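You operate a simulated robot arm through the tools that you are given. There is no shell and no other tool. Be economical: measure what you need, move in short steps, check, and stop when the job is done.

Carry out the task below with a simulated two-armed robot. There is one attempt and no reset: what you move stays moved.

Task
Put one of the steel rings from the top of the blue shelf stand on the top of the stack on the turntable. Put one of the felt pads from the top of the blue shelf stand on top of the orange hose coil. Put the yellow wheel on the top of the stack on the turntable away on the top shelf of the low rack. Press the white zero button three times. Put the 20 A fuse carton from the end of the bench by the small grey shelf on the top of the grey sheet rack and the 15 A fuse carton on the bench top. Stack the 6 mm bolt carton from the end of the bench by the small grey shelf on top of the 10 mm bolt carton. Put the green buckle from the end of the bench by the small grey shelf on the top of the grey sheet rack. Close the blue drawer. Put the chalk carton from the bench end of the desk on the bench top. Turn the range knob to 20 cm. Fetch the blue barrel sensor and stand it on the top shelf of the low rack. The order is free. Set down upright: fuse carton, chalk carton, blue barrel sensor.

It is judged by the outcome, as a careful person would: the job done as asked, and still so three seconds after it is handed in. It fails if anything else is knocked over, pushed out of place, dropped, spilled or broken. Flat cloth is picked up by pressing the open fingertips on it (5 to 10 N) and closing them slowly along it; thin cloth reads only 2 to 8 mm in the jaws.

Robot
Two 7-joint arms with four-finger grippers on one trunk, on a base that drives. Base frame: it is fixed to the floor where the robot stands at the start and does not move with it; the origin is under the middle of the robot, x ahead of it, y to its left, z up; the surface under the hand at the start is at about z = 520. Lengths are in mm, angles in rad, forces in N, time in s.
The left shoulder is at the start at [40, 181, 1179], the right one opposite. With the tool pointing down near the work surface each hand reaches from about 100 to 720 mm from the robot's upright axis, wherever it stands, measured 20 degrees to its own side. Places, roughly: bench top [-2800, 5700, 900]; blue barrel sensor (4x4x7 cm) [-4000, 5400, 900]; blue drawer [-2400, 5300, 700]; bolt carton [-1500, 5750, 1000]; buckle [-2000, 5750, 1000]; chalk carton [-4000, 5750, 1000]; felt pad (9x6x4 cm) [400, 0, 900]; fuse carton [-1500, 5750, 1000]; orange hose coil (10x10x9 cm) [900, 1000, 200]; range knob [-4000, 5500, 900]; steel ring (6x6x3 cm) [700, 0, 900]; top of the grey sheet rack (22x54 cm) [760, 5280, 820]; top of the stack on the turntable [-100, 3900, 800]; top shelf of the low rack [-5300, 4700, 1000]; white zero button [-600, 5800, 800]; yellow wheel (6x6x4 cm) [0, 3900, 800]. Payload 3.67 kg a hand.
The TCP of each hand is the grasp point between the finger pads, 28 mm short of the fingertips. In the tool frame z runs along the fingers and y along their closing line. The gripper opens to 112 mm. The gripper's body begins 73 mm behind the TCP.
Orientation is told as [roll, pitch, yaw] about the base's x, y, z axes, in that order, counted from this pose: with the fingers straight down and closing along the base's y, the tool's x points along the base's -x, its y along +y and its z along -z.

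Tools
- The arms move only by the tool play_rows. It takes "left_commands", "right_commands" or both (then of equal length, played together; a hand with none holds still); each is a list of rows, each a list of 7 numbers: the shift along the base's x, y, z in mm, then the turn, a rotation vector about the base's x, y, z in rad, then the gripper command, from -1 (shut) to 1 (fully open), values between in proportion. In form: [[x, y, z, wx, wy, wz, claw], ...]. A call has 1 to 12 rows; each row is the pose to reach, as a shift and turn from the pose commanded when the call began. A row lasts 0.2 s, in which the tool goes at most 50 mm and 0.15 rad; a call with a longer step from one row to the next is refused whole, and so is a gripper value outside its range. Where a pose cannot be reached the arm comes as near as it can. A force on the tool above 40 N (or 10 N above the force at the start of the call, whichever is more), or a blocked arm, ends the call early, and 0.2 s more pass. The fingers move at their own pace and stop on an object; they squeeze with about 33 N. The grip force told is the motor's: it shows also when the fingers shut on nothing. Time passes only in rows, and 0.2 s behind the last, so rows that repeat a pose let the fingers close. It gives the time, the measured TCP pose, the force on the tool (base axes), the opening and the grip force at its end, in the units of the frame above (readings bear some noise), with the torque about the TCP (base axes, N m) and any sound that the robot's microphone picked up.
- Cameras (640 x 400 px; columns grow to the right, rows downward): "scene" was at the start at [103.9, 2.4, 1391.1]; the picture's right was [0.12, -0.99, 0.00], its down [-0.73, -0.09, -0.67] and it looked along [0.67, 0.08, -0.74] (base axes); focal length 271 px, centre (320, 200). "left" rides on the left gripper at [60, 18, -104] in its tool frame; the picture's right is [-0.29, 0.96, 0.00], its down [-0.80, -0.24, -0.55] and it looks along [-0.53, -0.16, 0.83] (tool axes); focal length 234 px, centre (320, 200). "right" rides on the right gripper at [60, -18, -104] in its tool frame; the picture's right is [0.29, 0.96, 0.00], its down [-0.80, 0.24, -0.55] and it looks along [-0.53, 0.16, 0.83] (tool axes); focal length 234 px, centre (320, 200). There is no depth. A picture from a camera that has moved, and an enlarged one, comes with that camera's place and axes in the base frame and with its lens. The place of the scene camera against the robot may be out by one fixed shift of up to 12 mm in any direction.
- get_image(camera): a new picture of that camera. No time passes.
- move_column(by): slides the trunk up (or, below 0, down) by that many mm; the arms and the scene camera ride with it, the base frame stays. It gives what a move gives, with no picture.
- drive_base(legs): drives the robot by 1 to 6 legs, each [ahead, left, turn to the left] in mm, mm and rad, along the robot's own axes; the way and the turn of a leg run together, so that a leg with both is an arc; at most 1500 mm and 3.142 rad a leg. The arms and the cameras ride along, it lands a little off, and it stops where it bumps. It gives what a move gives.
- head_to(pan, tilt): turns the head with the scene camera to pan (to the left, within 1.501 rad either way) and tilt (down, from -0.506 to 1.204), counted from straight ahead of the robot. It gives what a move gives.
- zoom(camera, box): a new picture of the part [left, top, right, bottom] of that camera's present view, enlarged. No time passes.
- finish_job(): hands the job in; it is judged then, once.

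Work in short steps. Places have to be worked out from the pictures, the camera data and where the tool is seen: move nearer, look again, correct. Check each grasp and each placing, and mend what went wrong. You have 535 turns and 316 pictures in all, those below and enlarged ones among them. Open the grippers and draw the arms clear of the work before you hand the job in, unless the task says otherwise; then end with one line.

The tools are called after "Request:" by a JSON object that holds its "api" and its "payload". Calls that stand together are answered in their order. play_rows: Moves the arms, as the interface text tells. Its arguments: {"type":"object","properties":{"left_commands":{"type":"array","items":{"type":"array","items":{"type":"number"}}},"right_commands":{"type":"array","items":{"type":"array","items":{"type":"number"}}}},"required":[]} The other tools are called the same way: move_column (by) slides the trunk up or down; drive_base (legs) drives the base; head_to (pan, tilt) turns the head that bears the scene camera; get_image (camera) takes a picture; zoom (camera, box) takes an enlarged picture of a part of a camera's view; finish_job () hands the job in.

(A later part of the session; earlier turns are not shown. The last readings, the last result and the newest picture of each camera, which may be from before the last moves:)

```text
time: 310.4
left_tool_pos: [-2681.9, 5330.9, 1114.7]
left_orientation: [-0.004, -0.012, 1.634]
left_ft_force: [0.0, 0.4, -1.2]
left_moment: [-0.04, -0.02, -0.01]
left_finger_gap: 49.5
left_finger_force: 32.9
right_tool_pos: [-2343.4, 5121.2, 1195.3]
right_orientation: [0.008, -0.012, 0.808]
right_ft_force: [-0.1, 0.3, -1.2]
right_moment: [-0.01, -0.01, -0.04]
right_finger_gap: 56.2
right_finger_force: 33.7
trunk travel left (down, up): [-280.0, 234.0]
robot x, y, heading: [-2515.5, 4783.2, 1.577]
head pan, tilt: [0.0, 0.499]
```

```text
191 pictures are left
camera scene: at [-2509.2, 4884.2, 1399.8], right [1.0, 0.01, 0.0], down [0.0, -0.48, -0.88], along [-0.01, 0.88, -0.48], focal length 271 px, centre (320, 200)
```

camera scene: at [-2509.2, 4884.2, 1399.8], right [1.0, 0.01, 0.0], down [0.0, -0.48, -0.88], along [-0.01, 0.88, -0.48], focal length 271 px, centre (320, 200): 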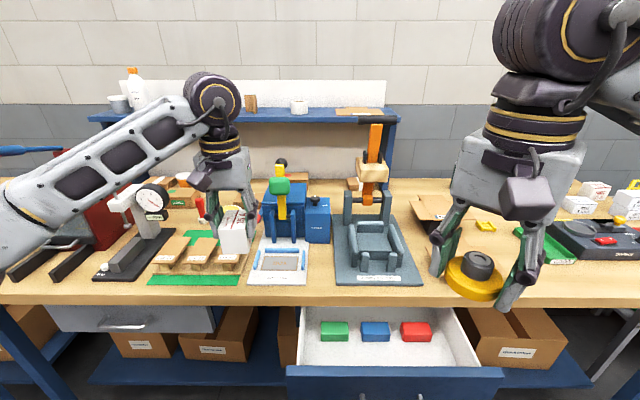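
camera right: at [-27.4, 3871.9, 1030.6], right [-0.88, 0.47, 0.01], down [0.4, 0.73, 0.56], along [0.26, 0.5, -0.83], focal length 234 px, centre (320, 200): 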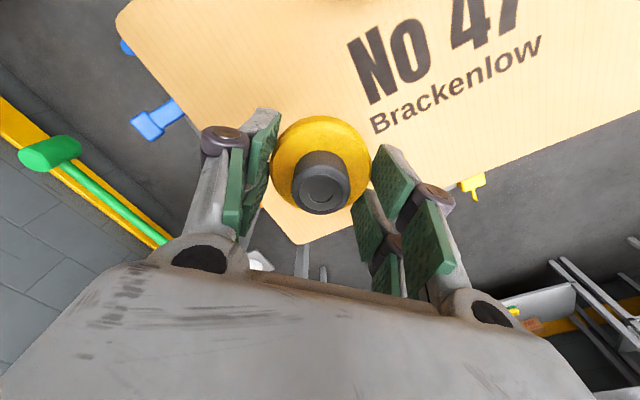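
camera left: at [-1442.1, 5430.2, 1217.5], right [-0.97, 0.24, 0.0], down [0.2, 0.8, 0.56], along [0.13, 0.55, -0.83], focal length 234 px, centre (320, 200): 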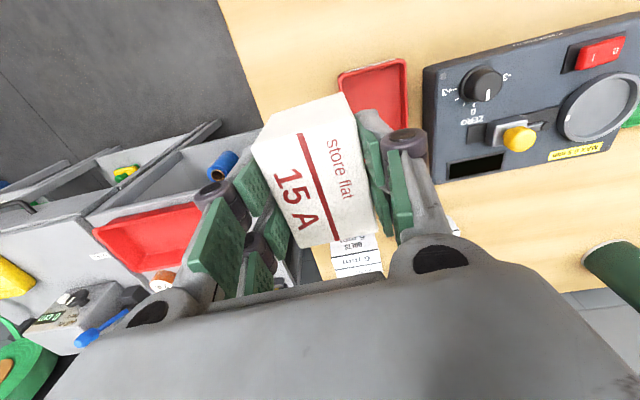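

Let me see the region behind the left hand; the left camera first.

Request:
{"api": "get_image", "payload": {"camera": "left"}}

Request:
{"api": "play_rows", "payload": {"left_commands": [[-45, -10, 10, 0, 0, 0, -1], [-90, -20, 20, 0, 0, 0, -1], [-135, -30, 30, 0, 0, 0, -1], [-180, -40, 40, 0, 0, 0, -1], [-225, -60, 50, 0, 0, 0, -1]]}}

Request:
{"api": "zoom", "payload": {"camera": "scene", "box": [80, 150, 440, 310]}}

```text
190 pictures are left
camera left: at [-2697.8, 5269.4, 1216.7], right [-0.97, 0.23, 0.0], down [0.19, 0.81, 0.56], along [0.13, 0.55, -0.83], focal length 234 px, centre (320, 200)
```

left: 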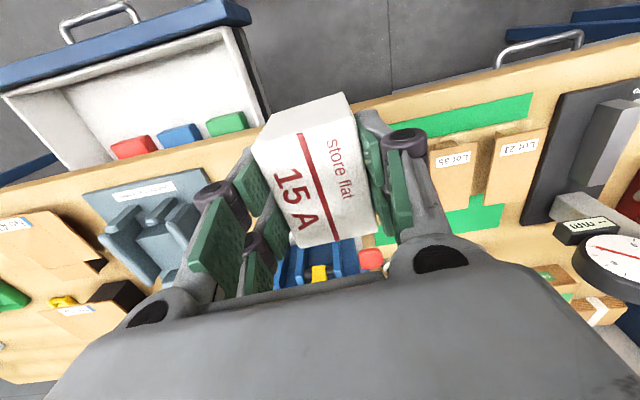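

```text
refused: row 5 steps farther than a row can; nothing moved
```

```text
1.78 times, centred on (260, 230) of scene
camera zoom: at [-2509.2, 4884.2, 1399.8], right [1.0, 0.01, 0.0], down [0.0, -0.48, -0.88], along [-0.01, 0.88, -0.48], focal length 482 px, centre (427, 147)
```

zoom: 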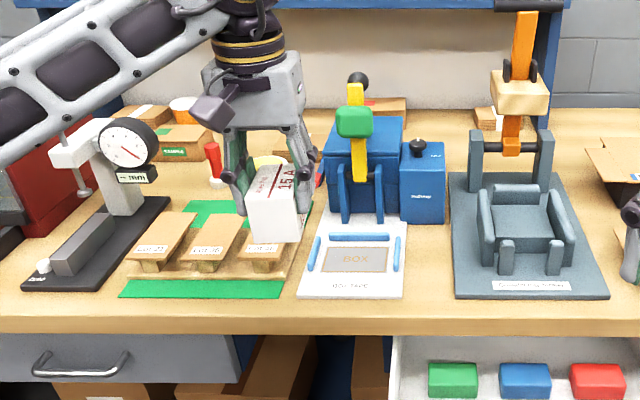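

Mid-bench is crowded. I drive further left to survey the left part of the bench and the desk.

Request:
{"api": "drive_base", "payload": {"legs": [[-60, 0, 0], [0, 850, 0]]}}

Request:
{"api": "get_image", "payload": {"camera": "scene"}}

Request:
{"api": "head_to", "payload": {"pan": 0.7, "tilt": 0.4}}

Request:
{"api": "get_image", "payload": {"camera": "scene"}}

```text
time: 315.7
left_tool_pos: [-3553.9, 5255.5, 1115.9]
left_orientation: [-0.003, -0.01, 1.649]
left_ft_force: [-0.3, 0.1, -0.6]
left_moment: [-0.02, -0.04, 0.0]
left_finger_gap: 49.5
left_finger_force: 33.3
right_tool_pos: [-3211.3, 5051.7, 1195.3]
right_orientation: [0.007, -0.012, 0.822]
right_ft_force: [-0.1, 0.6, -0.6]
right_moment: [-0.02, -0.01, 0.02]
right_finger_gap: 56.1
right_finger_force: 32.8
trunk travel left (down, up): [-280.0, 234.0]
robot x, y, heading: [-3378.9, 4706.3, 1.593]
head pan, tilt: [0.0, 0.499]
```

```text
188 pictures are left
camera scene: at [-3375.5, 4812.6, 1399.8], right [1.0, 0.02, 0.0], down [0.01, -0.48, -0.88], along [-0.02, 0.88, -0.48], focal length 271 px, centre (320, 200)
```

scene: 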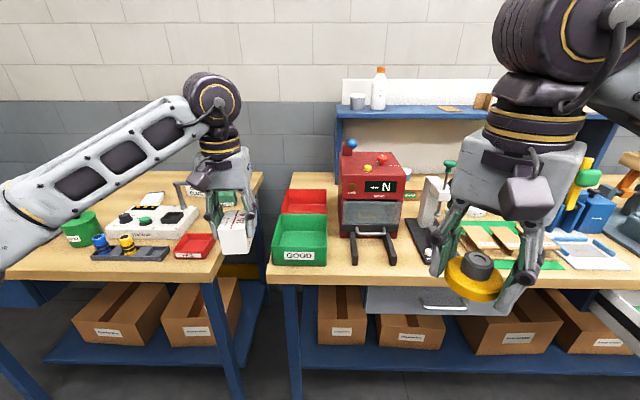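

```text
time: 316.8
left_tool_pos: [-3554.9, 5256.8, 1115.0]
left_orientation: [-0.003, -0.012, 1.65]
left_ft_force: [-0.7, 0.2, -1.1]
left_moment: [-0.02, -0.02, -0.01]
left_finger_gap: 49.3
left_finger_force: 33.8
right_tool_pos: [-3213.5, 5050.8, 1195.7]
right_orientation: [0.009, -0.012, 0.823]
right_ft_force: [0.2, -0.1, -0.3]
right_moment: [0.02, 0.0, 0.0]
right_finger_gap: 56.0
right_finger_force: 33.1
trunk travel left (down, up): [-280.0, 234.0]
robot x, y, heading: [-3381.9, 4707.7, 1.589]
head pan, tilt: [0.7, 0.4]
```

```text
187 pictures are left
camera scene: at [-3434.7, 4791.4, 1408.9], right [0.75, 0.66, 0.0], down [0.26, -0.29, -0.92], along [-0.61, 0.69, -0.39], focal length 271 px, centre (320, 200)
```

scene: 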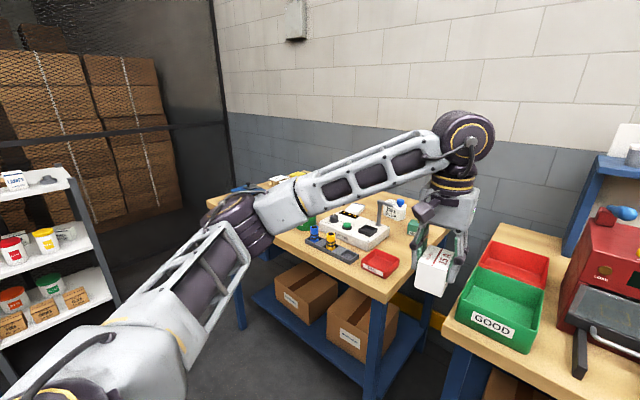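

Request:
{"api": "head_to", "payload": {"pan": -0.1, "tilt": 0.6}}

Request:
{"api": "zoom", "payload": {"camera": "scene", "box": [220, 110, 540, 270]}}

```text
time: 317.9
left_tool_pos: [-3554.8, 5256.6, 1114.3]
left_orientation: [-0.004, -0.01, 1.652]
left_ft_force: [1.1, -0.1, -1.4]
left_moment: [-0.05, 0.01, -0.02]
left_finger_gap: 49.4
left_finger_force: 32.5
right_tool_pos: [-3212.6, 5050.5, 1194.2]
right_orientation: [0.006, -0.013, 0.822]
right_ft_force: [0.6, -0.3, -0.9]
right_moment: [0.03, -0.03, 0.0]
right_finger_gap: 56.1
right_finger_force: 33.2
trunk travel left (down, up): [-280.0, 234.0]
robot x, y, heading: [-3382.5, 4705.8, 1.587]
head pan, tilt: [-0.099, 0.6]
```

```text
2.00 times, centred on (380, 190) of scene
camera zoom: at [-3366.7, 4809.8, 1390.7], right [1.0, -0.08, 0.0], down [-0.04, -0.56, -0.82], along [0.06, 0.82, -0.57], focal length 543 px, centre (200, 220)
```

zoom: 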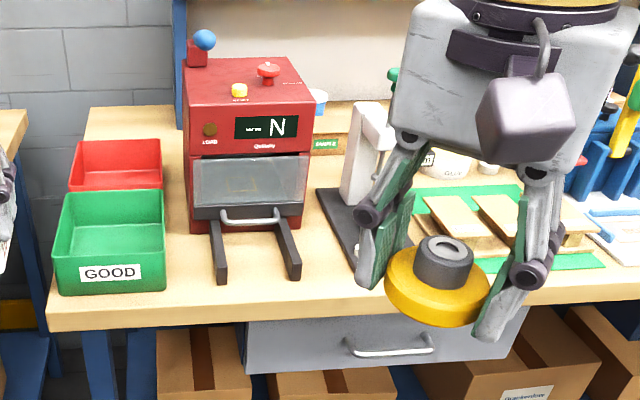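

The clearest free spot on the bench top is where the 20 A carton stood (≈[-1968,5510]). I drive back there with the 15 A carton.

Request:
{"api": "drive_base", "payload": {"legs": [[0, -800, 0], [0, -785, -0.015], [250, 0, 0]]}}

Request:
{"api": "head_to", "payload": {"pan": 0.1, "tilt": 0.7}}

Request:
{"api": "get_image", "payload": {"camera": "scene"}}

Request:
{"api": "get_image", "payload": {"camera": "left"}}

```text
time: 327.7
left_tool_pos: [-1949.6, 5527.0, 1114.5]
left_orientation: [-0.003, -0.01, 1.62]
left_ft_force: [-0.3, 0.0, -1.4]
left_moment: [0.01, 0.0, -0.01]
left_finger_gap: 49.5
left_finger_force: 33.0
right_tool_pos: [-1613.1, 5310.7, 1195.3]
right_orientation: [0.007, -0.013, 0.79]
right_ft_force: [-0.2, 0.3, -1.7]
right_moment: [-0.01, 0.04, 0.01]
right_finger_gap: 56.2
right_finger_force: 33.2
trunk travel left (down, up): [-280.0, 234.0]
robot x, y, heading: [-1790.7, 4971.8, 1.56]
head pan, tilt: [-0.099, 0.6]
```

```text
time: 328.5
left_tool_pos: [-1949.9, 5526.4, 1113.7]
left_orientation: [-0.004, -0.01, 1.62]
left_ft_force: [0.1, 0.3, -0.6]
left_moment: [-0.03, 0.02, 0.03]
left_finger_gap: 49.6
left_finger_force: 33.0
right_tool_pos: [-1613.8, 5310.8, 1195.2]
right_orientation: [0.007, -0.012, 0.79]
right_ft_force: [0.2, 0.7, -0.8]
right_moment: [0.03, 0.0, -0.03]
right_finger_gap: 56.1
right_finger_force: 32.6
trunk travel left (down, up): [-280.0, 234.0]
robot x, y, heading: [-1792.9, 4970.0, 1.559]
head pan, tilt: [0.099, 0.7]
```

```text
185 pictures are left
camera scene: at [-1792.3, 5071.8, 1382.1], right [1.0, 0.09, 0.0], down [0.06, -0.64, -0.76], along [-0.07, 0.76, -0.64], focal length 271 px, centre (320, 200)
```

scene: 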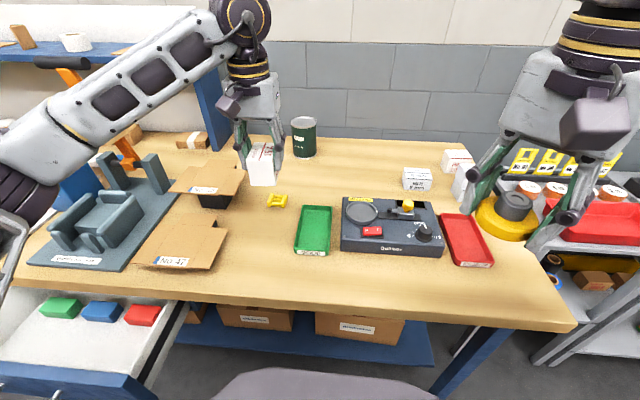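

```text
184 pictures are left
camera left: at [-1966.3, 5466.1, 1216.7], right [-0.97, 0.24, 0.0], down [0.2, 0.8, 0.56], along [0.14, 0.55, -0.83], focal length 234 px, centre (320, 200)
```

left: 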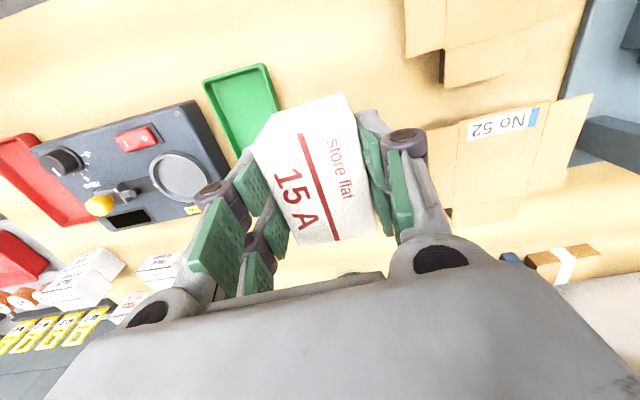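

The spot is free. I lower the 15 A carton at [-1978,5492].

Request:
{"api": "play_rows", "payload": {"left_commands": [[-10, -12, -30, 0, 0, 0, -1], [-20, -24, -70, 0, 0, 0, -1], [-28, -35, -110, 0, 0, 0, -1], [-28, -35, -145, 0, 0, 0, -1]]}}

Request:
{"api": "get_image", "payload": {"camera": "left"}}

Request:
{"api": "zoom", "payload": {"camera": "scene", "box": [140, 110, 360, 290]}}

```text
time: 329.5
left_tool_pos: [-1979.4, 5491.7, 969.4]
left_orientation: [-0.002, -0.01, 1.62]
left_ft_force: [0.1, 0.4, -0.1]
left_moment: [0.01, 0.0, 0.05]
left_finger_gap: 49.7
left_finger_force: 32.7
right_tool_pos: [-1614.8, 5311.3, 1195.4]
right_orientation: [0.007, -0.012, 0.792]
right_ft_force: [0.2, 0.4, -1.2]
right_moment: [-0.01, 0.01, 0.0]
right_finger_gap: 56.0
right_finger_force: 32.9
trunk travel left (down, up): [-280.0, 234.0]
robot x, y, heading: [-1789.6, 4971.6, 1.561]
head pan, tilt: [0.099, 0.7]
```

```text
183 pictures are left
camera left: at [-1996.8, 5431.6, 1071.4], right [-0.97, 0.24, 0.0], down [0.2, 0.8, 0.56], along [0.14, 0.55, -0.83], focal length 234 px, centre (320, 200)
```

left: 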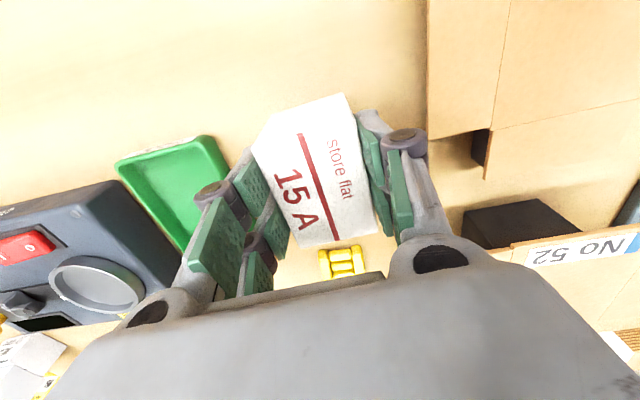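

```text
2.22 times, centred on (250, 200) of scene
camera zoom: at [-1792.6, 5072.2, 1382.0], right [1.0, 0.09, 0.0], down [0.06, -0.64, -0.76], along [-0.07, 0.76, -0.64], focal length 603 px, centre (476, 200)
```

zoom: 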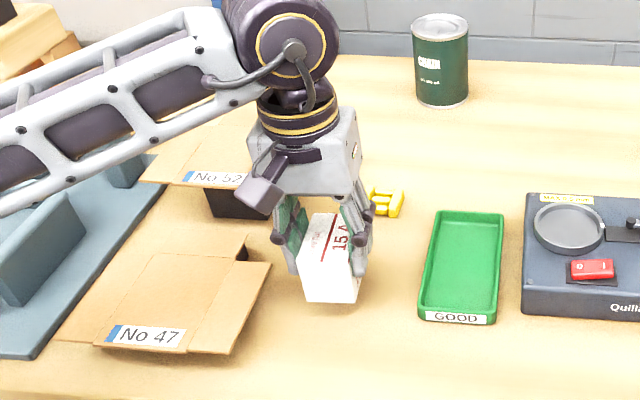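

Clear. I shift +10 x and lower to contact.

Request:
{"api": "play_rows", "payload": {"left_commands": [[10, 0, -12, 0, 0, 0, -1], [10, 0, -20, 0, 0, 0, -1], [10, 0, -25, 0, 0, 0, -1], [10, 0, -29, 0, 0, 0, -1], [10, 0, -33, 0, 0, 0, -1], [10, 0, -37, 0, 0, 0, -1], [10, 0, -41, 0, 0, 0, -1]]}}

```text
time: 331.1
left_tool_pos: [-1966.8, 5489.9, 931.2]
left_orientation: [-0.006, -0.015, 1.62]
left_ft_force: [-3.2, 0.9, 31.4]
left_moment: [0.1, 0.1, 0.01]
left_finger_gap: 49.7
left_finger_force: 33.4
right_tool_pos: [-1614.7, 5308.3, 1197.4]
right_orientation: [0.011, -0.016, 0.79]
right_ft_force: [-0.7, 0.8, -1.5]
right_moment: [0.0, -0.01, -0.03]
right_finger_gap: 56.1
right_finger_force: 33.0
trunk travel left (down, up): [-280.0, 234.0]
robot x, y, heading: [-1792.5, 4972.5, 1.562]
head pan, tilt: [0.099, 0.7]
```

Request:
{"api": "play_rows", "payload": {"left_commands": [[0, 0, 4, 0, 0, 0, -0.5], [0, 0, 5, 0, 0, 0, -0.1], [0, 0, 5, 0, 0, 0, 0.3], [0, 0, 10, 0, 0, 0, 0.35], [0, 0, 45, 0, 0, 0, 0.35], [0, 0, 90, 0, 0, 0, 0.35], [0, 0, 135, 0, 0, 0, 0.35], [0, -40, 160, 0, 0, 0, 0], [0, -80, 180, 0, 0, 0, -0.5], [0, -120, 190, 0, 0, 0, -1], [0, -160, 190, 0, 0, 0, -1]]}}

Request:
{"api": "zoom", "payload": {"camera": "scene", "box": [140, 110, 360, 290]}}

```text
time: 333.5
left_tool_pos: [-1968.1, 5330.0, 1118.4]
left_orientation: [-0.004, -0.013, 1.621]
left_ft_force: [0.4, -0.4, -1.5]
left_moment: [0.03, 0.0, 0.0]
left_finger_gap: 0.0
left_finger_force: 32.8
right_tool_pos: [-1614.8, 5308.7, 1196.6]
right_orientation: [0.007, -0.014, 0.791]
right_ft_force: [0.3, -0.8, -1.7]
right_moment: [0.01, 0.01, -0.03]
right_finger_gap: 56.3
right_finger_force: 32.8
trunk travel left (down, up): [-280.0, 234.0]
robot x, y, heading: [-1792.1, 4969.0, 1.56]
head pan, tilt: [0.099, 0.7]
```

```text
2.22 times, centred on (250, 200) of scene
camera zoom: at [-1792.7, 5070.0, 1382.2], right [1.0, 0.09, 0.0], down [0.06, -0.64, -0.77], along [-0.07, 0.76, -0.64], focal length 603 px, centre (476, 200)
```

zoom: 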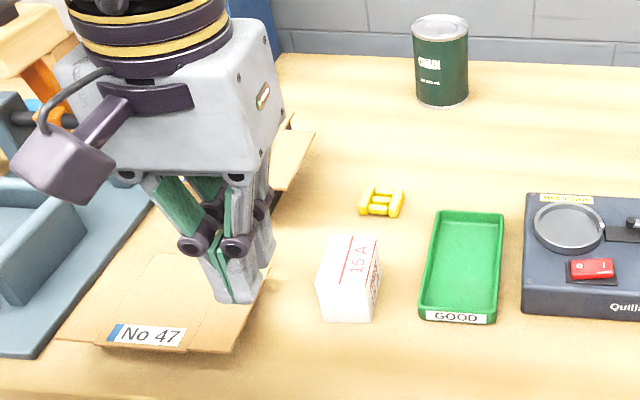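

The 15 A carton stands upright. Now the drawer: I move in front of it and look.

Request:
{"api": "drive_base", "payload": {"legs": [[-350, 0, 0], [0, 430, 0]]}}

Request:
{"api": "get_image", "payload": {"camera": "scene"}}

```text
time: 338.1
left_tool_pos: [-2398.5, 4984.6, 1116.2]
left_orientation: [-0.004, -0.011, 1.621]
left_ft_force: [-0.1, -0.5, 0.4]
left_moment: [0.01, -0.01, 0.0]
left_finger_gap: 0.0
left_finger_force: 33.1
right_tool_pos: [-2046.2, 4963.3, 1195.7]
right_orientation: [0.008, -0.014, 0.794]
right_ft_force: [0.4, 0.1, -0.6]
right_moment: [-0.02, -0.01, -0.03]
right_finger_gap: 56.3
right_finger_force: 32.9
trunk travel left (down, up): [-280.0, 234.0]
robot x, y, heading: [-2224.4, 4626.4, 1.566]
head pan, tilt: [0.099, 0.7]
```

```text
180 pictures are left
camera scene: at [-2223.9, 4723.7, 1382.1], right [1.0, 0.09, 0.0], down [0.06, -0.64, -0.76], along [-0.07, 0.76, -0.64], focal length 271 px, centre (320, 200)
```

scene: 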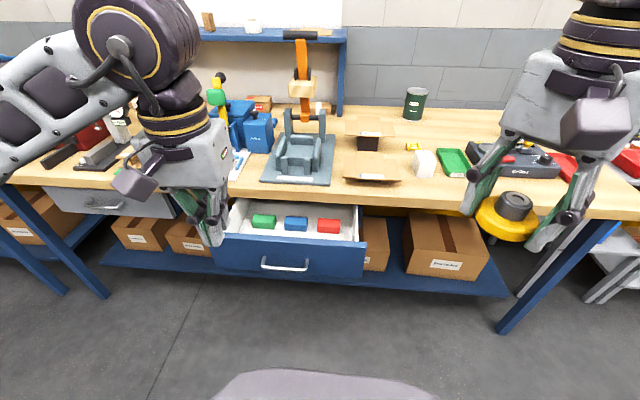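

The drawer front stands at y≈5238, x −2580…−2149, top ≈800. I tilt the closed hand 0.6 rad forward and bring its tip in front of the panel, above the handle.

Request:
{"api": "play_rows", "payload": {"left_commands": [[4, 15, -42, 0.08, 0, 0, -1], [8, 30, -84, 0.16, 0, 0, -1], [12, 45, -126, 0.24, 0, 0, -1], [16, 60, -168, 0.32, 0, 0, -1], [20, 80, -208, 0.4, 0, 0, -1], [24, 100, -248, 0.48, 0, 0, -1], [28, 120, -288, 0.56, 0, 0, -1], [30, 145, -319, 0.6, 0, 0, -1]]}}

Request:
{"api": "get_image", "payload": {"camera": "scene"}}

Request:
{"api": "get_image", "payload": {"camera": "left"}}

```text
time: 339.9
left_tool_pos: [-2369.6, 5130.7, 797.7]
left_orientation: [-0.039, -0.612, 1.632]
left_ft_force: [1.1, -0.5, -0.4]
left_moment: [-0.01, 0.01, 0.02]
left_finger_gap: 0.2
left_finger_force: 32.9
right_tool_pos: [-2045.4, 4964.9, 1196.3]
right_orientation: [0.006, -0.012, 0.793]
right_ft_force: [0.1, 0.0, -1.1]
right_moment: [-0.01, 0.0, 0.02]
right_finger_gap: 56.0
right_finger_force: 33.1
trunk travel left (down, up): [-280.0, 234.0]
robot x, y, heading: [-2218.6, 4626.7, 1.566]
head pan, tilt: [0.099, 0.7]
```

```text
179 pictures are left
camera scene: at [-2223.7, 4724.6, 1382.0], right [1.0, 0.09, 0.0], down [0.06, -0.64, -0.76], along [-0.07, 0.76, -0.64], focal length 271 px, centre (320, 200)
```

scene: 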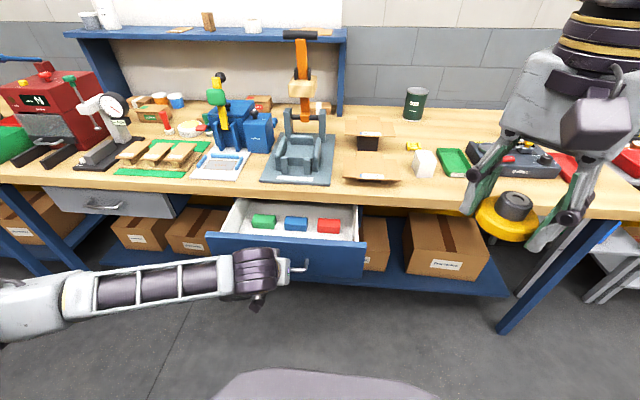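

```text
178 pictures are left
camera left: at [-2385.8, 5022.8, 846.2], right [-0.97, 0.2, 0.13], down [0.2, 0.34, 0.92], along [0.14, 0.92, -0.37], focal length 234 px, centre (320, 200)
```

left: 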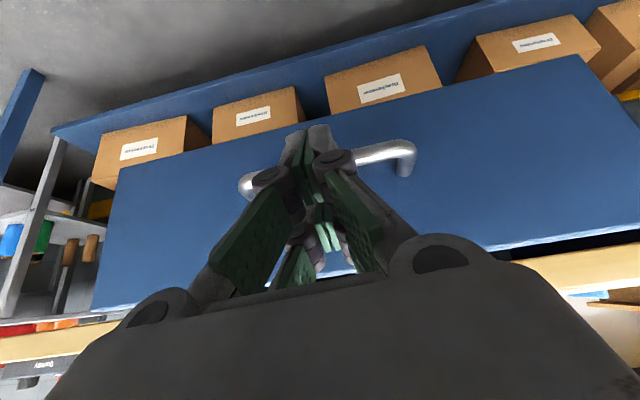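

The tip will meet the panel above the handle; I raise 20 mm and push forward slowly.

Request:
{"api": "play_rows", "payload": {"left_commands": [[0, 10, 10, 0, 0, 0, -1], [0, 25, 20, 0, 0, 0, -1], [0, 40, 20, 0, 0, 0, -1], [0, 50, 20, 0, 0, 0, -1], [0, 60, 20, 0, 0, 0, -1], [0, 68, 20, 0, 0, 0, -1], [0, 76, 20, 0, 0, 0, -1], [0, 84, 20, 0, 0, 0, -1], [0, 92, 20, 0, 0, 0, -1], [0, 100, 20, 0, 0, 0, -1], [0, 108, 20, 0, 0, 0, -1], [0, 116, 20, 0, 0, 0, -1]]}}

Request:
{"api": "get_image", "payload": {"camera": "scene"}}

```text
time: 342.5
left_tool_pos: [-2369.7, 5244.4, 819.5]
left_orientation: [-0.038, -0.61, 1.634]
left_ft_force: [-0.1, 0.2, -0.8]
left_moment: [0.01, 0.0, 0.0]
left_finger_gap: 0.4
left_finger_force: 32.7
right_tool_pos: [-2045.0, 4964.0, 1195.8]
right_orientation: [0.006, -0.012, 0.793]
right_ft_force: [0.1, -0.3, -0.6]
right_moment: [-0.01, 0.02, -0.03]
right_finger_gap: 56.1
right_finger_force: 32.9
trunk travel left (down, up): [-280.0, 234.0]
robot x, y, heading: [-2221.0, 4623.8, 1.566]
head pan, tilt: [0.099, 0.7]
```

```text
177 pictures are left
camera scene: at [-2223.7, 4723.9, 1382.1], right [1.0, 0.09, 0.0], down [0.06, -0.64, -0.76], along [-0.07, 0.76, -0.64], focal length 271 px, centre (320, 200)
```

scene: 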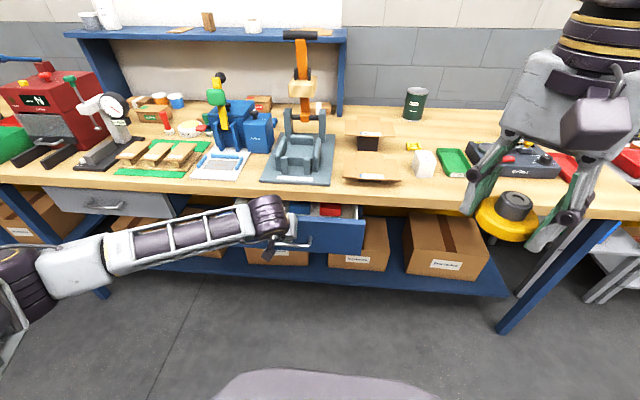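

The drawer slides in easily. I keep pushing in smaller steps.

Request:
{"api": "play_rows", "payload": {"left_commands": [[0, 8, 0, 0, 0, 0, -1], [0, 16, 0, 0, 0, 0, -1], [0, 24, 0, 0, 0, 0, -1], [0, 32, 0, 0, 0, 0, -1], [0, 40, 0, 0, 0, 0, -1], [0, 46, 0, 0, 0, 0, -1], [0, 52, 0, 0, 0, 0, -1], [0, 58, 0, 0, 0, 0, -1], [0, 64, 0, 0, 0, 0, -1], [0, 70, 0, 0, 0, 0, -1]]}}

Request:
{"api": "get_image", "payload": {"camera": "scene"}}

```text
time: 344.7
left_tool_pos: [-2368.4, 5314.5, 818.7]
left_orientation: [-0.038, -0.612, 1.632]
left_ft_force: [-0.3, 0.6, 0.1]
left_moment: [0.04, -0.01, -0.02]
left_finger_gap: 0.0
left_finger_force: 33.2
right_tool_pos: [-2045.8, 4964.5, 1194.8]
right_orientation: [0.008, -0.011, 0.793]
right_ft_force: [-0.6, -0.4, -0.2]
right_moment: [0.03, 0.03, -0.01]
right_finger_gap: 56.0
right_finger_force: 33.5
trunk travel left (down, up): [-280.0, 234.0]
robot x, y, heading: [-2225.2, 4624.5, 1.566]
head pan, tilt: [0.099, 0.7]
```

```text
176 pictures are left
camera scene: at [-2223.7, 4724.0, 1382.1], right [1.0, 0.09, 0.0], down [0.06, -0.64, -0.76], along [-0.07, 0.76, -0.64], focal length 271 px, centre (320, 200)
```

scene: 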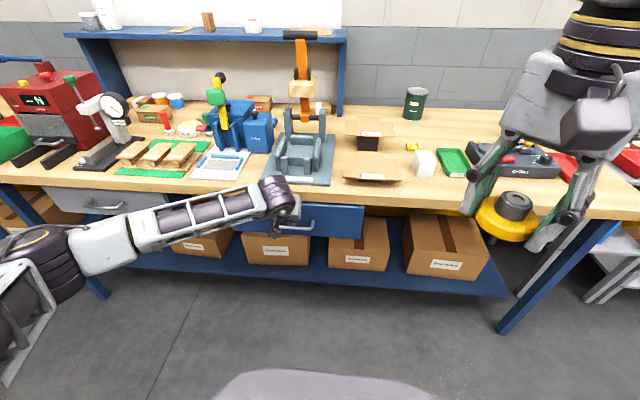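

Nearly shut. I drop the hand 14 mm to stay clear of the bench lip and continue until it resists.

Request:
{"api": "play_rows", "payload": {"left_commands": [[0, -6, 0, 0, 0, 0, -1], [0, -6, -14, 0, 0, 0, -1], [0, 2, -14, 0, 0, 0, -1], [0, 8, -14, 0, 0, 0, -1], [0, 13, -14, 0, 0, 0, -1], [0, 18, -14, 0, 0, 0, -1], [0, 23, -14, 0, 0, 0, -1], [0, 28, -14, 0, 0, 0, -1], [0, 33, -14, 0, 0, 0, -1], [0, 38, -14, 0, 0, 0, -1]]}}

Request:
{"api": "get_image", "payload": {"camera": "scene"}}

```text
time: 346.9
left_tool_pos: [-2368.0, 5350.0, 805.0]
left_orientation: [-0.038, -0.61, 1.632]
left_ft_force: [-1.3, -13.9, 3.3]
left_moment: [0.01, -0.03, -0.02]
left_finger_gap: 0.1
left_finger_force: 33.4
right_tool_pos: [-2045.1, 4962.1, 1195.3]
right_orientation: [0.01, -0.014, 0.792]
right_ft_force: [0.0, -0.2, -1.6]
right_moment: [0.02, -0.01, -0.03]
right_finger_gap: 56.1
right_finger_force: 32.7
trunk travel left (down, up): [-280.0, 234.0]
robot x, y, heading: [-2219.6, 4626.3, 1.566]
head pan, tilt: [0.099, 0.7]
```

```text
175 pictures are left
camera scene: at [-2223.8, 4721.8, 1382.2], right [1.0, 0.09, 0.0], down [0.06, -0.64, -0.77], along [-0.07, 0.76, -0.64], focal length 271 px, centre (320, 200)
```

scene: 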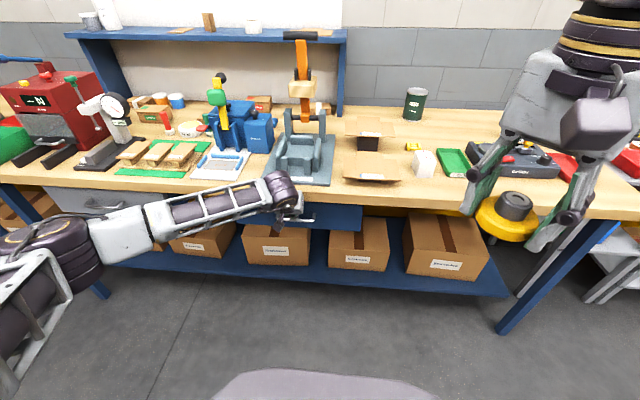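

Resistance begins (14 N). I push a few mm more to be sure it is fully shut, then retreat and look.

Request:
{"api": "play_rows", "payload": {"left_commands": [[0, 3, 0, 0, 0, 0, -1], [0, 6, 0, 0, 0, 0, -1], [0, 9, 0, 0, 0, 0, -1]]}}

Request:
{"api": "play_rows", "payload": {"left_commands": [[0, -25, 0, 0, 0, 0, -1], [0, -65, 0, 0, 0, 0, -1], [0, -110, 0, 0, 0, 0, -1], [0, -155, 0, 0, 0, 0, -1]]}}

Request:
{"api": "get_image", "payload": {"camera": "scene"}}

Request:
{"api": "get_image", "payload": {"camera": "left"}}

```text
time: 347.4
left_tool_pos: [-2368.1, 5350.0, 803.5]
left_orientation: [-0.037, -0.604, 1.632]
left_ft_force: [-2.8, -23.1, 11.0]
left_moment: [0.24, 0.01, 0.0]
left_finger_gap: 0.0
left_finger_force: 35.7
right_tool_pos: [-2045.9, 4960.1, 1196.7]
right_orientation: [0.008, -0.014, 0.794]
right_ft_force: [-0.7, -0.2, -1.8]
right_moment: [0.0, 0.02, 0.03]
right_finger_gap: 56.1
right_finger_force: 32.9
trunk travel left (down, up): [-280.0, 234.0]
robot x, y, heading: [-2222.2, 4627.3, 1.572]
head pan, tilt: [0.099, 0.7]
stopped in row 2 (left hand): the force on the tool passed its limit at 43 N (the readings are from after the stop); the commanded pose is now the measured one
```

```text
time: 348.4
left_tool_pos: [-2368.5, 5197.9, 802.4]
left_orientation: [-0.038, -0.602, 1.631]
left_ft_force: [0.2, 0.6, 0.7]
left_moment: [-0.01, 0.01, -0.03]
left_finger_gap: 0.1
left_finger_force: 35.7
right_tool_pos: [-2044.6, 4961.9, 1196.4]
right_orientation: [0.007, -0.014, 0.794]
right_ft_force: [-0.1, 0.5, -0.9]
right_moment: [0.03, 0.01, 0.01]
right_finger_gap: 56.4
right_finger_force: 33.0
trunk travel left (down, up): [-280.0, 234.0]
robot x, y, heading: [-2223.3, 4627.0, 1.567]
head pan, tilt: [0.099, 0.7]
```

```text
174 pictures are left
camera scene: at [-2224.2, 4721.8, 1382.2], right [1.0, 0.09, 0.0], down [0.06, -0.64, -0.77], along [-0.07, 0.76, -0.64], focal length 271 px, centre (320, 200)
```

scene: 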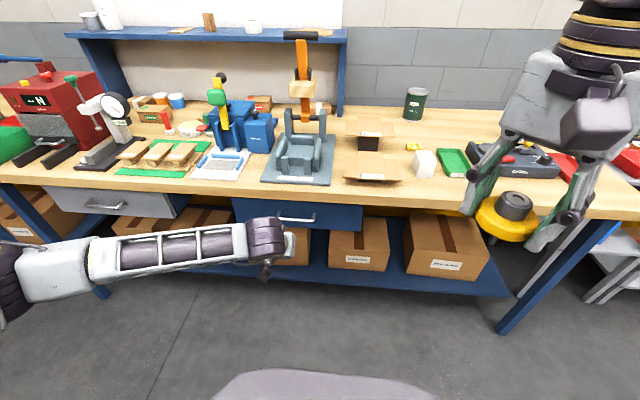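

```text
173 pictures are left
camera left: at [-2385.5, 5089.6, 852.1], right [-0.97, 0.2, 0.13], down [0.2, 0.35, 0.92], along [0.14, 0.92, -0.38], focal length 234 px, centre (320, 200)
```

left: 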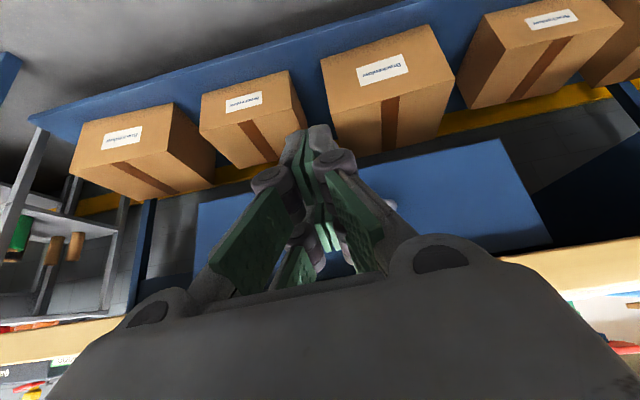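

The blue drawer is shut flush. I straighten and lift the hand, then drive to the desk.

Request:
{"api": "play_rows", "payload": {"left_commands": [[0, -20, 40, -0.12, 0, 0, -0.5], [0, -35, 80, -0.24, 0, 0, 0], [0, -40, 125, -0.36, 0, 0, 0.5], [0, -40, 170, -0.48, 0, 0, 0.7], [0, -40, 215, -0.6, 0, 0, 0.7], [0, -40, 260, -0.61, 0, 0, 0.7], [0, -40, 305, -0.61, 0, 0, 0.7], [0, -40, 330, -0.61, 0, 0, 0.7]]}}

Request:
{"api": "drive_base", "payload": {"legs": [[0, 800, 0], [0, 800, 0]]}}

Request:
{"api": "head_to", "payload": {"pan": 0.0, "tilt": 0.5}}

Request:
{"api": "get_image", "payload": {"camera": "scene"}}

```text
time: 350.2
left_tool_pos: [-2369.3, 5158.9, 1132.0]
left_orientation: [-0.001, 0.006, 1.621]
left_ft_force: [-0.3, 0.4, -0.1]
left_moment: [0.01, 0.01, -0.01]
left_finger_gap: 95.2
left_finger_force: 0.0
right_tool_pos: [-2046.5, 4963.1, 1196.0]
right_orientation: [0.007, -0.011, 0.796]
right_ft_force: [-0.5, -0.1, -1.1]
right_moment: [0.03, -0.04, 0.02]
right_finger_gap: 55.8
right_finger_force: 33.4
trunk travel left (down, up): [-280.0, 234.0]
robot x, y, heading: [-2218.4, 4629.5, 1.564]
head pan, tilt: [0.099, 0.7]
```

```text
time: 358.6
left_tool_pos: [-3972.2, 5177.0, 1132.5]
left_orientation: [-0.003, 0.008, 1.618]
left_ft_force: [-0.1, 0.2, -0.4]
left_moment: [-0.01, 0.04, -0.03]
left_finger_gap: 95.3
left_finger_force: 0.1
right_tool_pos: [-3647.5, 4981.0, 1196.3]
right_orientation: [0.007, -0.013, 0.791]
right_ft_force: [-0.2, -0.2, -0.6]
right_moment: [0.03, -0.01, -0.02]
right_finger_gap: 56.2
right_finger_force: 32.9
trunk travel left (down, up): [-280.0, 234.0]
robot x, y, heading: [-3824.2, 4645.7, 1.559]
head pan, tilt: [0.099, 0.7]
```

```text
time: 359.4
left_tool_pos: [-3971.9, 5177.7, 1130.8]
left_orientation: [-0.005, 0.007, 1.616]
left_ft_force: [-0.5, -0.4, -0.4]
left_moment: [0.0, 0.0, -0.01]
left_finger_gap: 95.2
left_finger_force: 0.0
right_tool_pos: [-3650.2, 4981.2, 1195.9]
right_orientation: [0.007, -0.011, 0.792]
right_ft_force: [-0.4, -0.4, -1.8]
right_moment: [-0.02, 0.01, 0.0]
right_finger_gap: 55.9
right_finger_force: 33.1
trunk travel left (down, up): [-280.0, 234.0]
robot x, y, heading: [-3822.3, 4639.7, 1.566]
head pan, tilt: [0.0, 0.499]
```

```text
172 pictures are left
camera scene: at [-3819.1, 4747.8, 1399.8], right [1.0, -0.01, 0.0], down [0.0, -0.48, -0.88], along [0.01, 0.88, -0.48], focal length 271 px, centre (320, 200)
```

scene: 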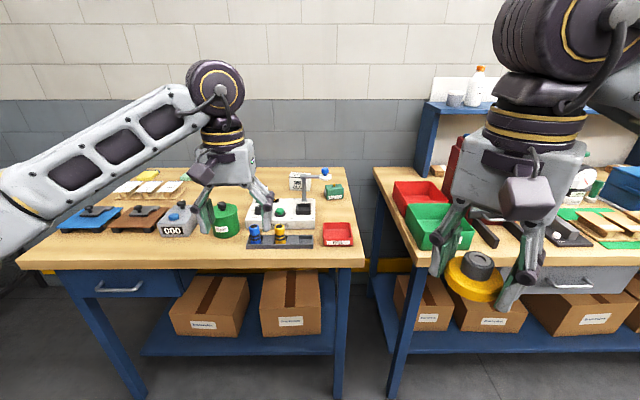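

I zoom on the desk items.

Request:
{"api": "zoom", "payload": {"camera": "scene", "box": [190, 155, 370, 265]}}

Request:
{"api": "zoom", "payload": {"camera": "scene", "box": [230, 190, 330, 255]}}

```text
3.56 times, centred on (280, 210) of scene
camera zoom: at [-3819.1, 4747.8, 1399.8], right [1.0, -0.01, 0.0], down [0.0, -0.48, -0.88], along [0.01, 0.88, -0.48], focal length 965 px, centre (462, 164)
```

zoom: 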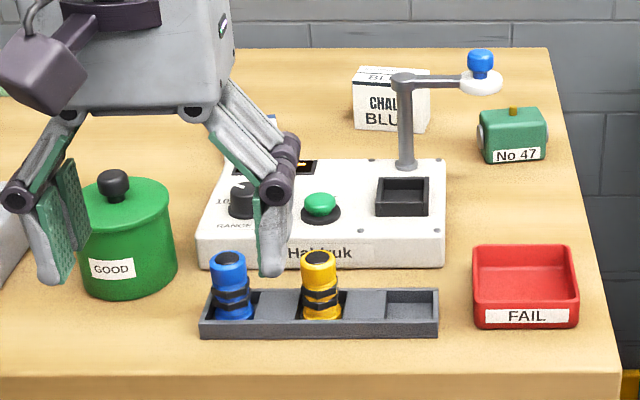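

```text
6.15 times, centred on (280, 222) of scene
camera zoom: at [-3819.1, 4747.8, 1399.8], right [1.0, -0.01, 0.0], down [0.0, -0.48, -0.88], along [0.01, 0.88, -0.48], focal length 1670 px, centre (566, 62)
```

zoom: 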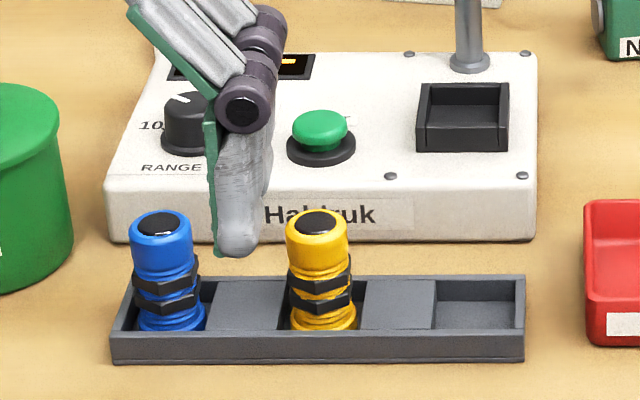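

I move the left hand aside and look at the knob dial and the chalk carton again.

Request:
{"api": "play_rows", "payload": {"left_commands": [[-40, -10, 15, 0, 0, 0, 0.5], [-80, -20, 30, 0, 0, 0, 0.5], [-120, -30, 45, 0, 0, 0, 0.5], [-160, -40, 60, 0, 0, 0, 0.5]]}}

Request:
{"api": "drive_base", "payload": {"legs": [[150, 0, 0]]}}

Request:
{"api": "head_to", "payload": {"pan": 0.15, "tilt": 0.7}}

Request:
{"api": "get_image", "payload": {"camera": "scene"}}

```text
time: 360.4
left_tool_pos: [-4131.2, 5133.9, 1194.2]
left_orientation: [-0.003, 0.006, 1.615]
left_ft_force: [0.3, -0.5, -0.6]
left_moment: [0.02, -0.01, 0.0]
left_finger_gap: 84.1
left_finger_force: 0.0
right_tool_pos: [-3650.2, 4978.8, 1197.3]
right_orientation: [0.007, -0.014, 0.792]
right_ft_force: [0.1, 0.0, -0.2]
right_moment: [0.0, 0.01, 0.01]
right_finger_gap: 55.9
right_finger_force: 32.7
trunk travel left (down, up): [-280.0, 234.0]
robot x, y, heading: [-3826.2, 4644.5, 1.562]
head pan, tilt: [0.0, 0.499]
```

```text
time: 361.8
left_tool_pos: [-4128.3, 5286.1, 1193.2]
left_orientation: [-0.004, 0.007, 1.616]
left_ft_force: [-0.1, 0.1, -0.1]
left_moment: [0.01, -0.02, -0.02]
left_finger_gap: 84.2
left_finger_force: 0.0
right_tool_pos: [-3647.9, 5131.1, 1196.2]
right_orientation: [0.006, -0.013, 0.791]
right_ft_force: [0.7, 0.1, -1.5]
right_moment: [0.0, -0.02, 0.02]
right_finger_gap: 56.1
right_finger_force: 32.6
trunk travel left (down, up): [-280.0, 234.0]
robot x, y, heading: [-3824.4, 4793.3, 1.561]
head pan, tilt: [0.0, 0.499]
```

```text
time: 362.5
left_tool_pos: [-4128.0, 5288.2, 1192.6]
left_orientation: [-0.004, 0.006, 1.617]
left_ft_force: [-0.3, -0.1, 0.1]
left_moment: [0.0, 0.01, 0.03]
left_finger_gap: 83.8
left_finger_force: 0.1
right_tool_pos: [-3647.7, 5130.8, 1196.7]
right_orientation: [0.006, -0.012, 0.791]
right_ft_force: [-0.2, -0.6, -0.6]
right_moment: [-0.02, 0.0, 0.03]
right_finger_gap: 56.1
right_finger_force: 33.1
trunk travel left (down, up): [-280.0, 234.0]
robot x, y, heading: [-3826.0, 4796.5, 1.563]
head pan, tilt: [0.15, 0.7]
```

```text
169 pictures are left
camera scene: at [-3830.3, 4892.1, 1382.1], right [0.99, 0.14, 0.0], down [0.09, -0.64, -0.76], along [-0.11, 0.76, -0.64], focal length 271 px, centre (320, 200)
```

scene: 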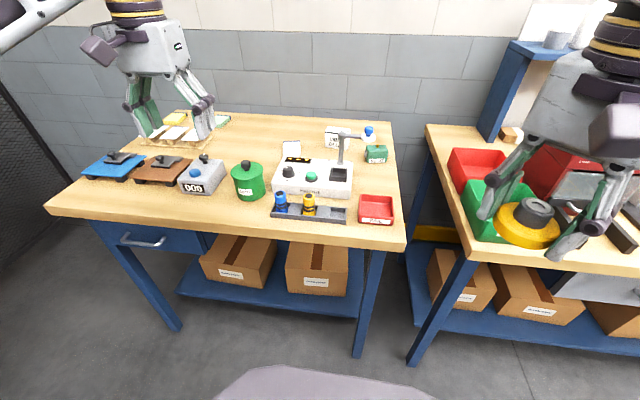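

Request:
{"api": "zoom", "payload": {"camera": "scene", "box": [260, 115, 400, 230]}}

Request:
{"api": "zoom", "payload": {"camera": "scene", "box": [265, 150, 325, 200]}}

```text
3.48 times, centred on (330, 172) of scene
camera zoom: at [-3830.3, 4892.1, 1382.1], right [0.99, 0.14, 0.0], down [0.09, -0.64, -0.76], along [-0.11, 0.76, -0.64], focal length 944 px, centre (285, 296)
```

zoom: 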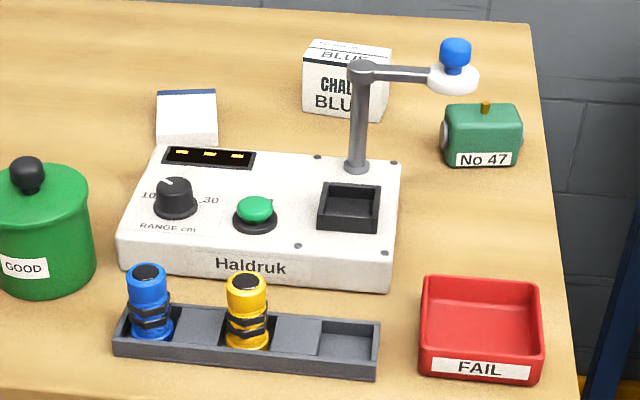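

```text
8.00 times, centred on (295, 175) of scene
camera zoom: at [-3830.3, 4892.1, 1382.1], right [0.99, 0.14, 0.0], down [0.09, -0.64, -0.76], along [-0.11, 0.76, -0.64], focal length 2171 px, centre (520, 400)
```

zoom: 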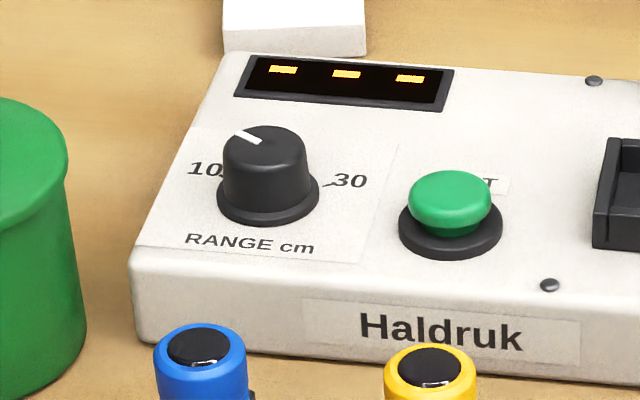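

The knob dial reads 10 … 30 with 20 presumably at the far side. I bring the left hand over the knob to view it from above.

Request:
{"api": "drive_base", "payload": {"legs": [[130, 30, 0]]}}

Request:
{"api": "play_rows", "payload": {"left_commands": [[35, 25, -20, 0, 0, 0, 0.3], [70, 50, -40, 0, 0, -0.02, 0.3], [100, 75, -60, 0, 0, -0.04, 0.3], [130, 100, -85, 0, 0, -0.045, 0.3], [135, 115, -125, 0, 0, -0.045, 0.3]]}}

Request:
{"api": "get_image", "payload": {"camera": "left"}}

```text
time: 363.8
left_tool_pos: [-4156.5, 5415.9, 1194.1]
left_orientation: [-0.001, 0.007, 1.616]
left_ft_force: [-0.6, 0.0, 0.4]
left_moment: [-0.02, -0.02, -0.01]
left_finger_gap: 84.1
left_finger_force: 0.0
right_tool_pos: [-3676.7, 5259.5, 1196.2]
right_orientation: [0.009, -0.012, 0.79]
right_ft_force: [-0.1, 0.4, -1.3]
right_moment: [0.03, 0.02, 0.01]
right_finger_gap: 56.0
right_finger_force: 32.9
trunk travel left (down, up): [-280.0, 234.0]
robot x, y, heading: [-3856.2, 4922.1, 1.557]
head pan, tilt: [0.15, 0.7]
```

```text
time: 365.0
left_tool_pos: [-4023.9, 5531.5, 1070.6]
left_orientation: [-0.002, 0.007, 1.571]
left_ft_force: [-0.9, 1.0, 0.3]
left_moment: [0.0, -0.03, 0.01]
left_finger_gap: 72.9
left_finger_force: 0.1
right_tool_pos: [-3676.9, 5261.5, 1195.8]
right_orientation: [0.008, -0.012, 0.789]
right_ft_force: [-0.5, 0.0, -0.6]
right_moment: [-0.04, -0.03, 0.0]
right_finger_gap: 56.1
right_finger_force: 32.8
trunk travel left (down, up): [-280.0, 234.0]
robot x, y, heading: [-3852.6, 4923.9, 1.563]
head pan, tilt: [0.15, 0.7]
```

```text
166 pictures are left
camera left: at [-4042.4, 5472.4, 1173.5], right [-0.96, 0.29, -0.01], down [0.24, 0.8, 0.55], along [0.16, 0.53, -0.84], focal length 234 px, centre (320, 200)
```

left: 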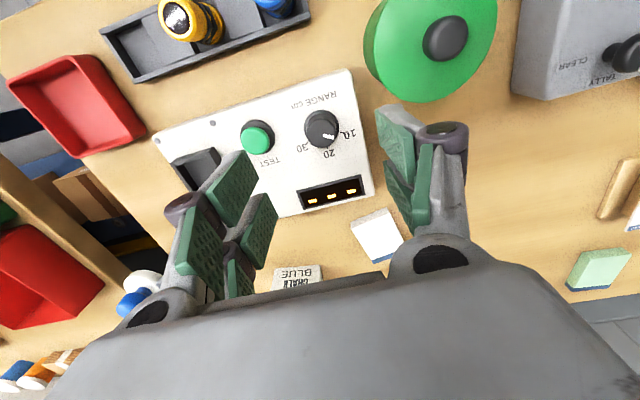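

Request:
{"api": "zoom", "payload": {"camera": "left", "box": [275, 90, 375, 170]}}

```text
5.00 times, centred on (325, 130) of left
camera zoom: at [-4042.4, 5472.4, 1173.5], right [-0.96, 0.29, -0.01], down [0.24, 0.8, 0.55], along [0.16, 0.53, -0.84], focal length 1171 px, centre (295, 550)
```

zoom: 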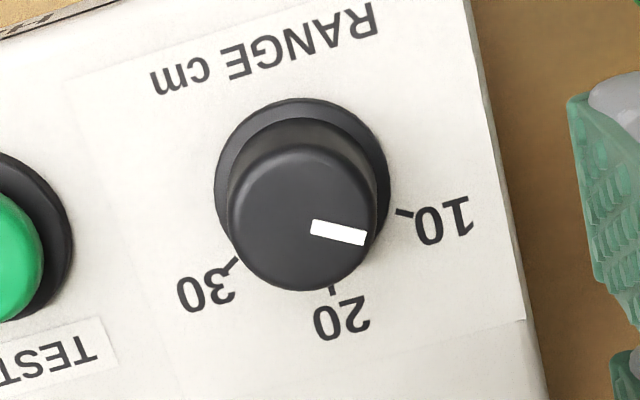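

The ticks are at 150° (10), 90° (20) and 30° (30) from above; the pointer is at about 10, so I must turn the knob about −60° (clockwise from above). I pre-turn the hand +1.05 rad over the knob at ≈[-4022,5545].

Request:
{"api": "play_rows", "payload": {"left_commands": [[0, 2, -8, 0, 0, 0.14, 0.3], [1, 4, -16, 0, 0, 0.28, 0.2], [1, 6, -24, 0, 0, 0.42, 0.1], [1, 8, -32, 0, 0, 0.56, 0], [2, 10, -40, 0, 0, 0.7, 0], [2, 12, -48, 0, 0, 0.84, 0], [2, 13, -56, 0, 0, 0.96, 0], [2, 13, -64, 0, 0, 1.05, 0]]}}

Request:
{"api": "get_image", "payload": {"camera": "left"}}

```text
time: 366.8
left_tool_pos: [-4020.2, 5545.4, 1003.9]
left_orientation: [-0.002, 0.008, 2.624]
left_ft_force: [0.1, -0.8, -1.2]
left_moment: [-0.01, 0.02, 0.01]
left_finger_gap: 56.2
left_finger_force: 0.0
right_tool_pos: [-3676.6, 5260.0, 1195.0]
right_orientation: [0.006, -0.013, 0.789]
right_ft_force: [-0.6, 0.2, -1.0]
right_moment: [0.02, -0.02, 0.03]
right_finger_gap: 56.0
right_finger_force: 33.1
trunk travel left (down, up): [-280.0, 234.0]
robot x, y, heading: [-3851.7, 4924.4, 1.565]
head pan, tilt: [0.15, 0.7]
```

```text
164 pictures are left
camera left: at [-3979.2, 5500.6, 1108.0], right [-0.72, -0.69, 0.0], down [-0.58, 0.6, 0.55], along [-0.38, 0.4, -0.84], focal length 234 px, centre (320, 200)
```

left: 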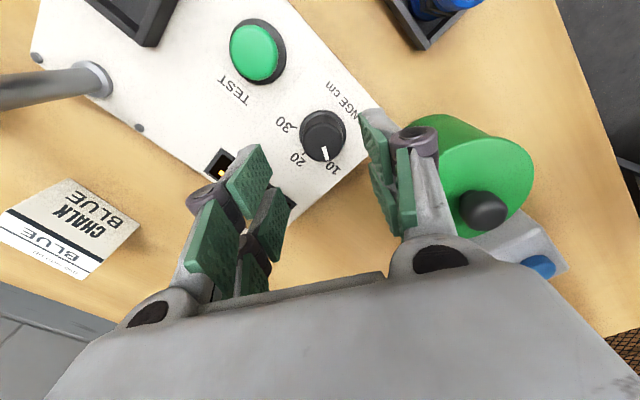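

Knob centred within a few mm and the neighbours are clear. I descend toward the panel, watching for contact.

Request:
{"api": "play_rows", "payload": {"left_commands": [[1, -3, -12, 0, 0, 0, 0], [1, -3, -24, 0, 0, 0, 0], [1, -3, -32, 0, 0, 0, 0], [1, -3, -38, 0, 0, 0, 0], [1, -3, -42, 0, 0, 0, 0], [1, -3, -46, 0, 0, 0, 0]]}}

Request:
{"api": "get_image", "payload": {"camera": "left"}}

```text
time: 368.2
left_tool_pos: [-4019.2, 5542.2, 956.9]
left_orientation: [-0.003, 0.008, 2.621]
left_ft_force: [-0.7, -0.5, 0.8]
left_moment: [0.03, -0.01, 0.01]
left_finger_gap: 56.1
left_finger_force: 0.1
right_tool_pos: [-3675.4, 5260.2, 1195.8]
right_orientation: [0.008, -0.013, 0.79]
right_ft_force: [-0.5, 0.3, -1.0]
right_moment: [0.03, 0.0, 0.01]
right_finger_gap: 56.1
right_finger_force: 33.1
trunk travel left (down, up): [-280.0, 234.0]
robot x, y, heading: [-3853.1, 4923.7, 1.557]
head pan, tilt: [0.15, 0.7]
```

```text
163 pictures are left
camera left: at [-3977.9, 5497.3, 1061.5], right [-0.73, -0.69, 0.0], down [-0.58, 0.61, 0.55], along [-0.38, 0.4, -0.84], focal length 234 px, centre (320, 200)
```

left: 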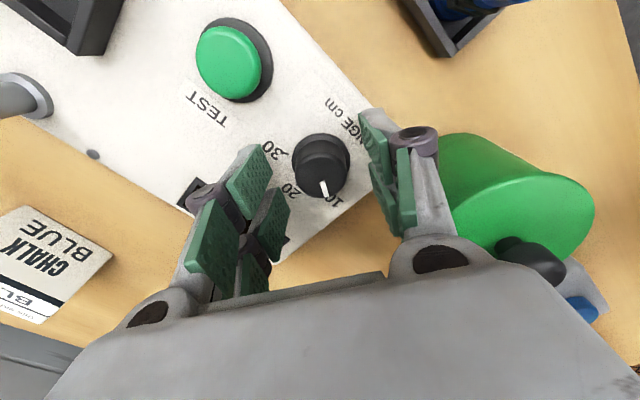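

Centred on the knob. I close on it.

Request:
{"api": "play_rows", "payload": {"left_commands": [[0, -1, -4, 0, 0, 0, -0.2], [0, -1, -4, 0, 0, 0, -0.5], [0, -1, -4, 0, 0, 0, -1], [0, -1, -4, 0, 0, 0, -1]]}}

```text
time: 369.2
left_tool_pos: [-4018.3, 5541.1, 953.3]
left_orientation: [-0.005, 0.006, 2.62]
left_ft_force: [3.3, 6.9, 2.0]
left_moment: [0.33, -0.02, 0.01]
left_finger_gap: 30.6
left_finger_force: 45.6
right_tool_pos: [-3676.6, 5261.9, 1195.8]
right_orientation: [0.007, -0.012, 0.791]
right_ft_force: [-0.2, -0.3, -0.3]
right_moment: [0.01, 0.0, -0.03]
right_finger_gap: 56.1
right_finger_force: 32.6
trunk travel left (down, up): [-280.0, 234.0]
robot x, y, heading: [-3851.5, 4925.4, 1.56]
head pan, tilt: [0.15, 0.7]
```

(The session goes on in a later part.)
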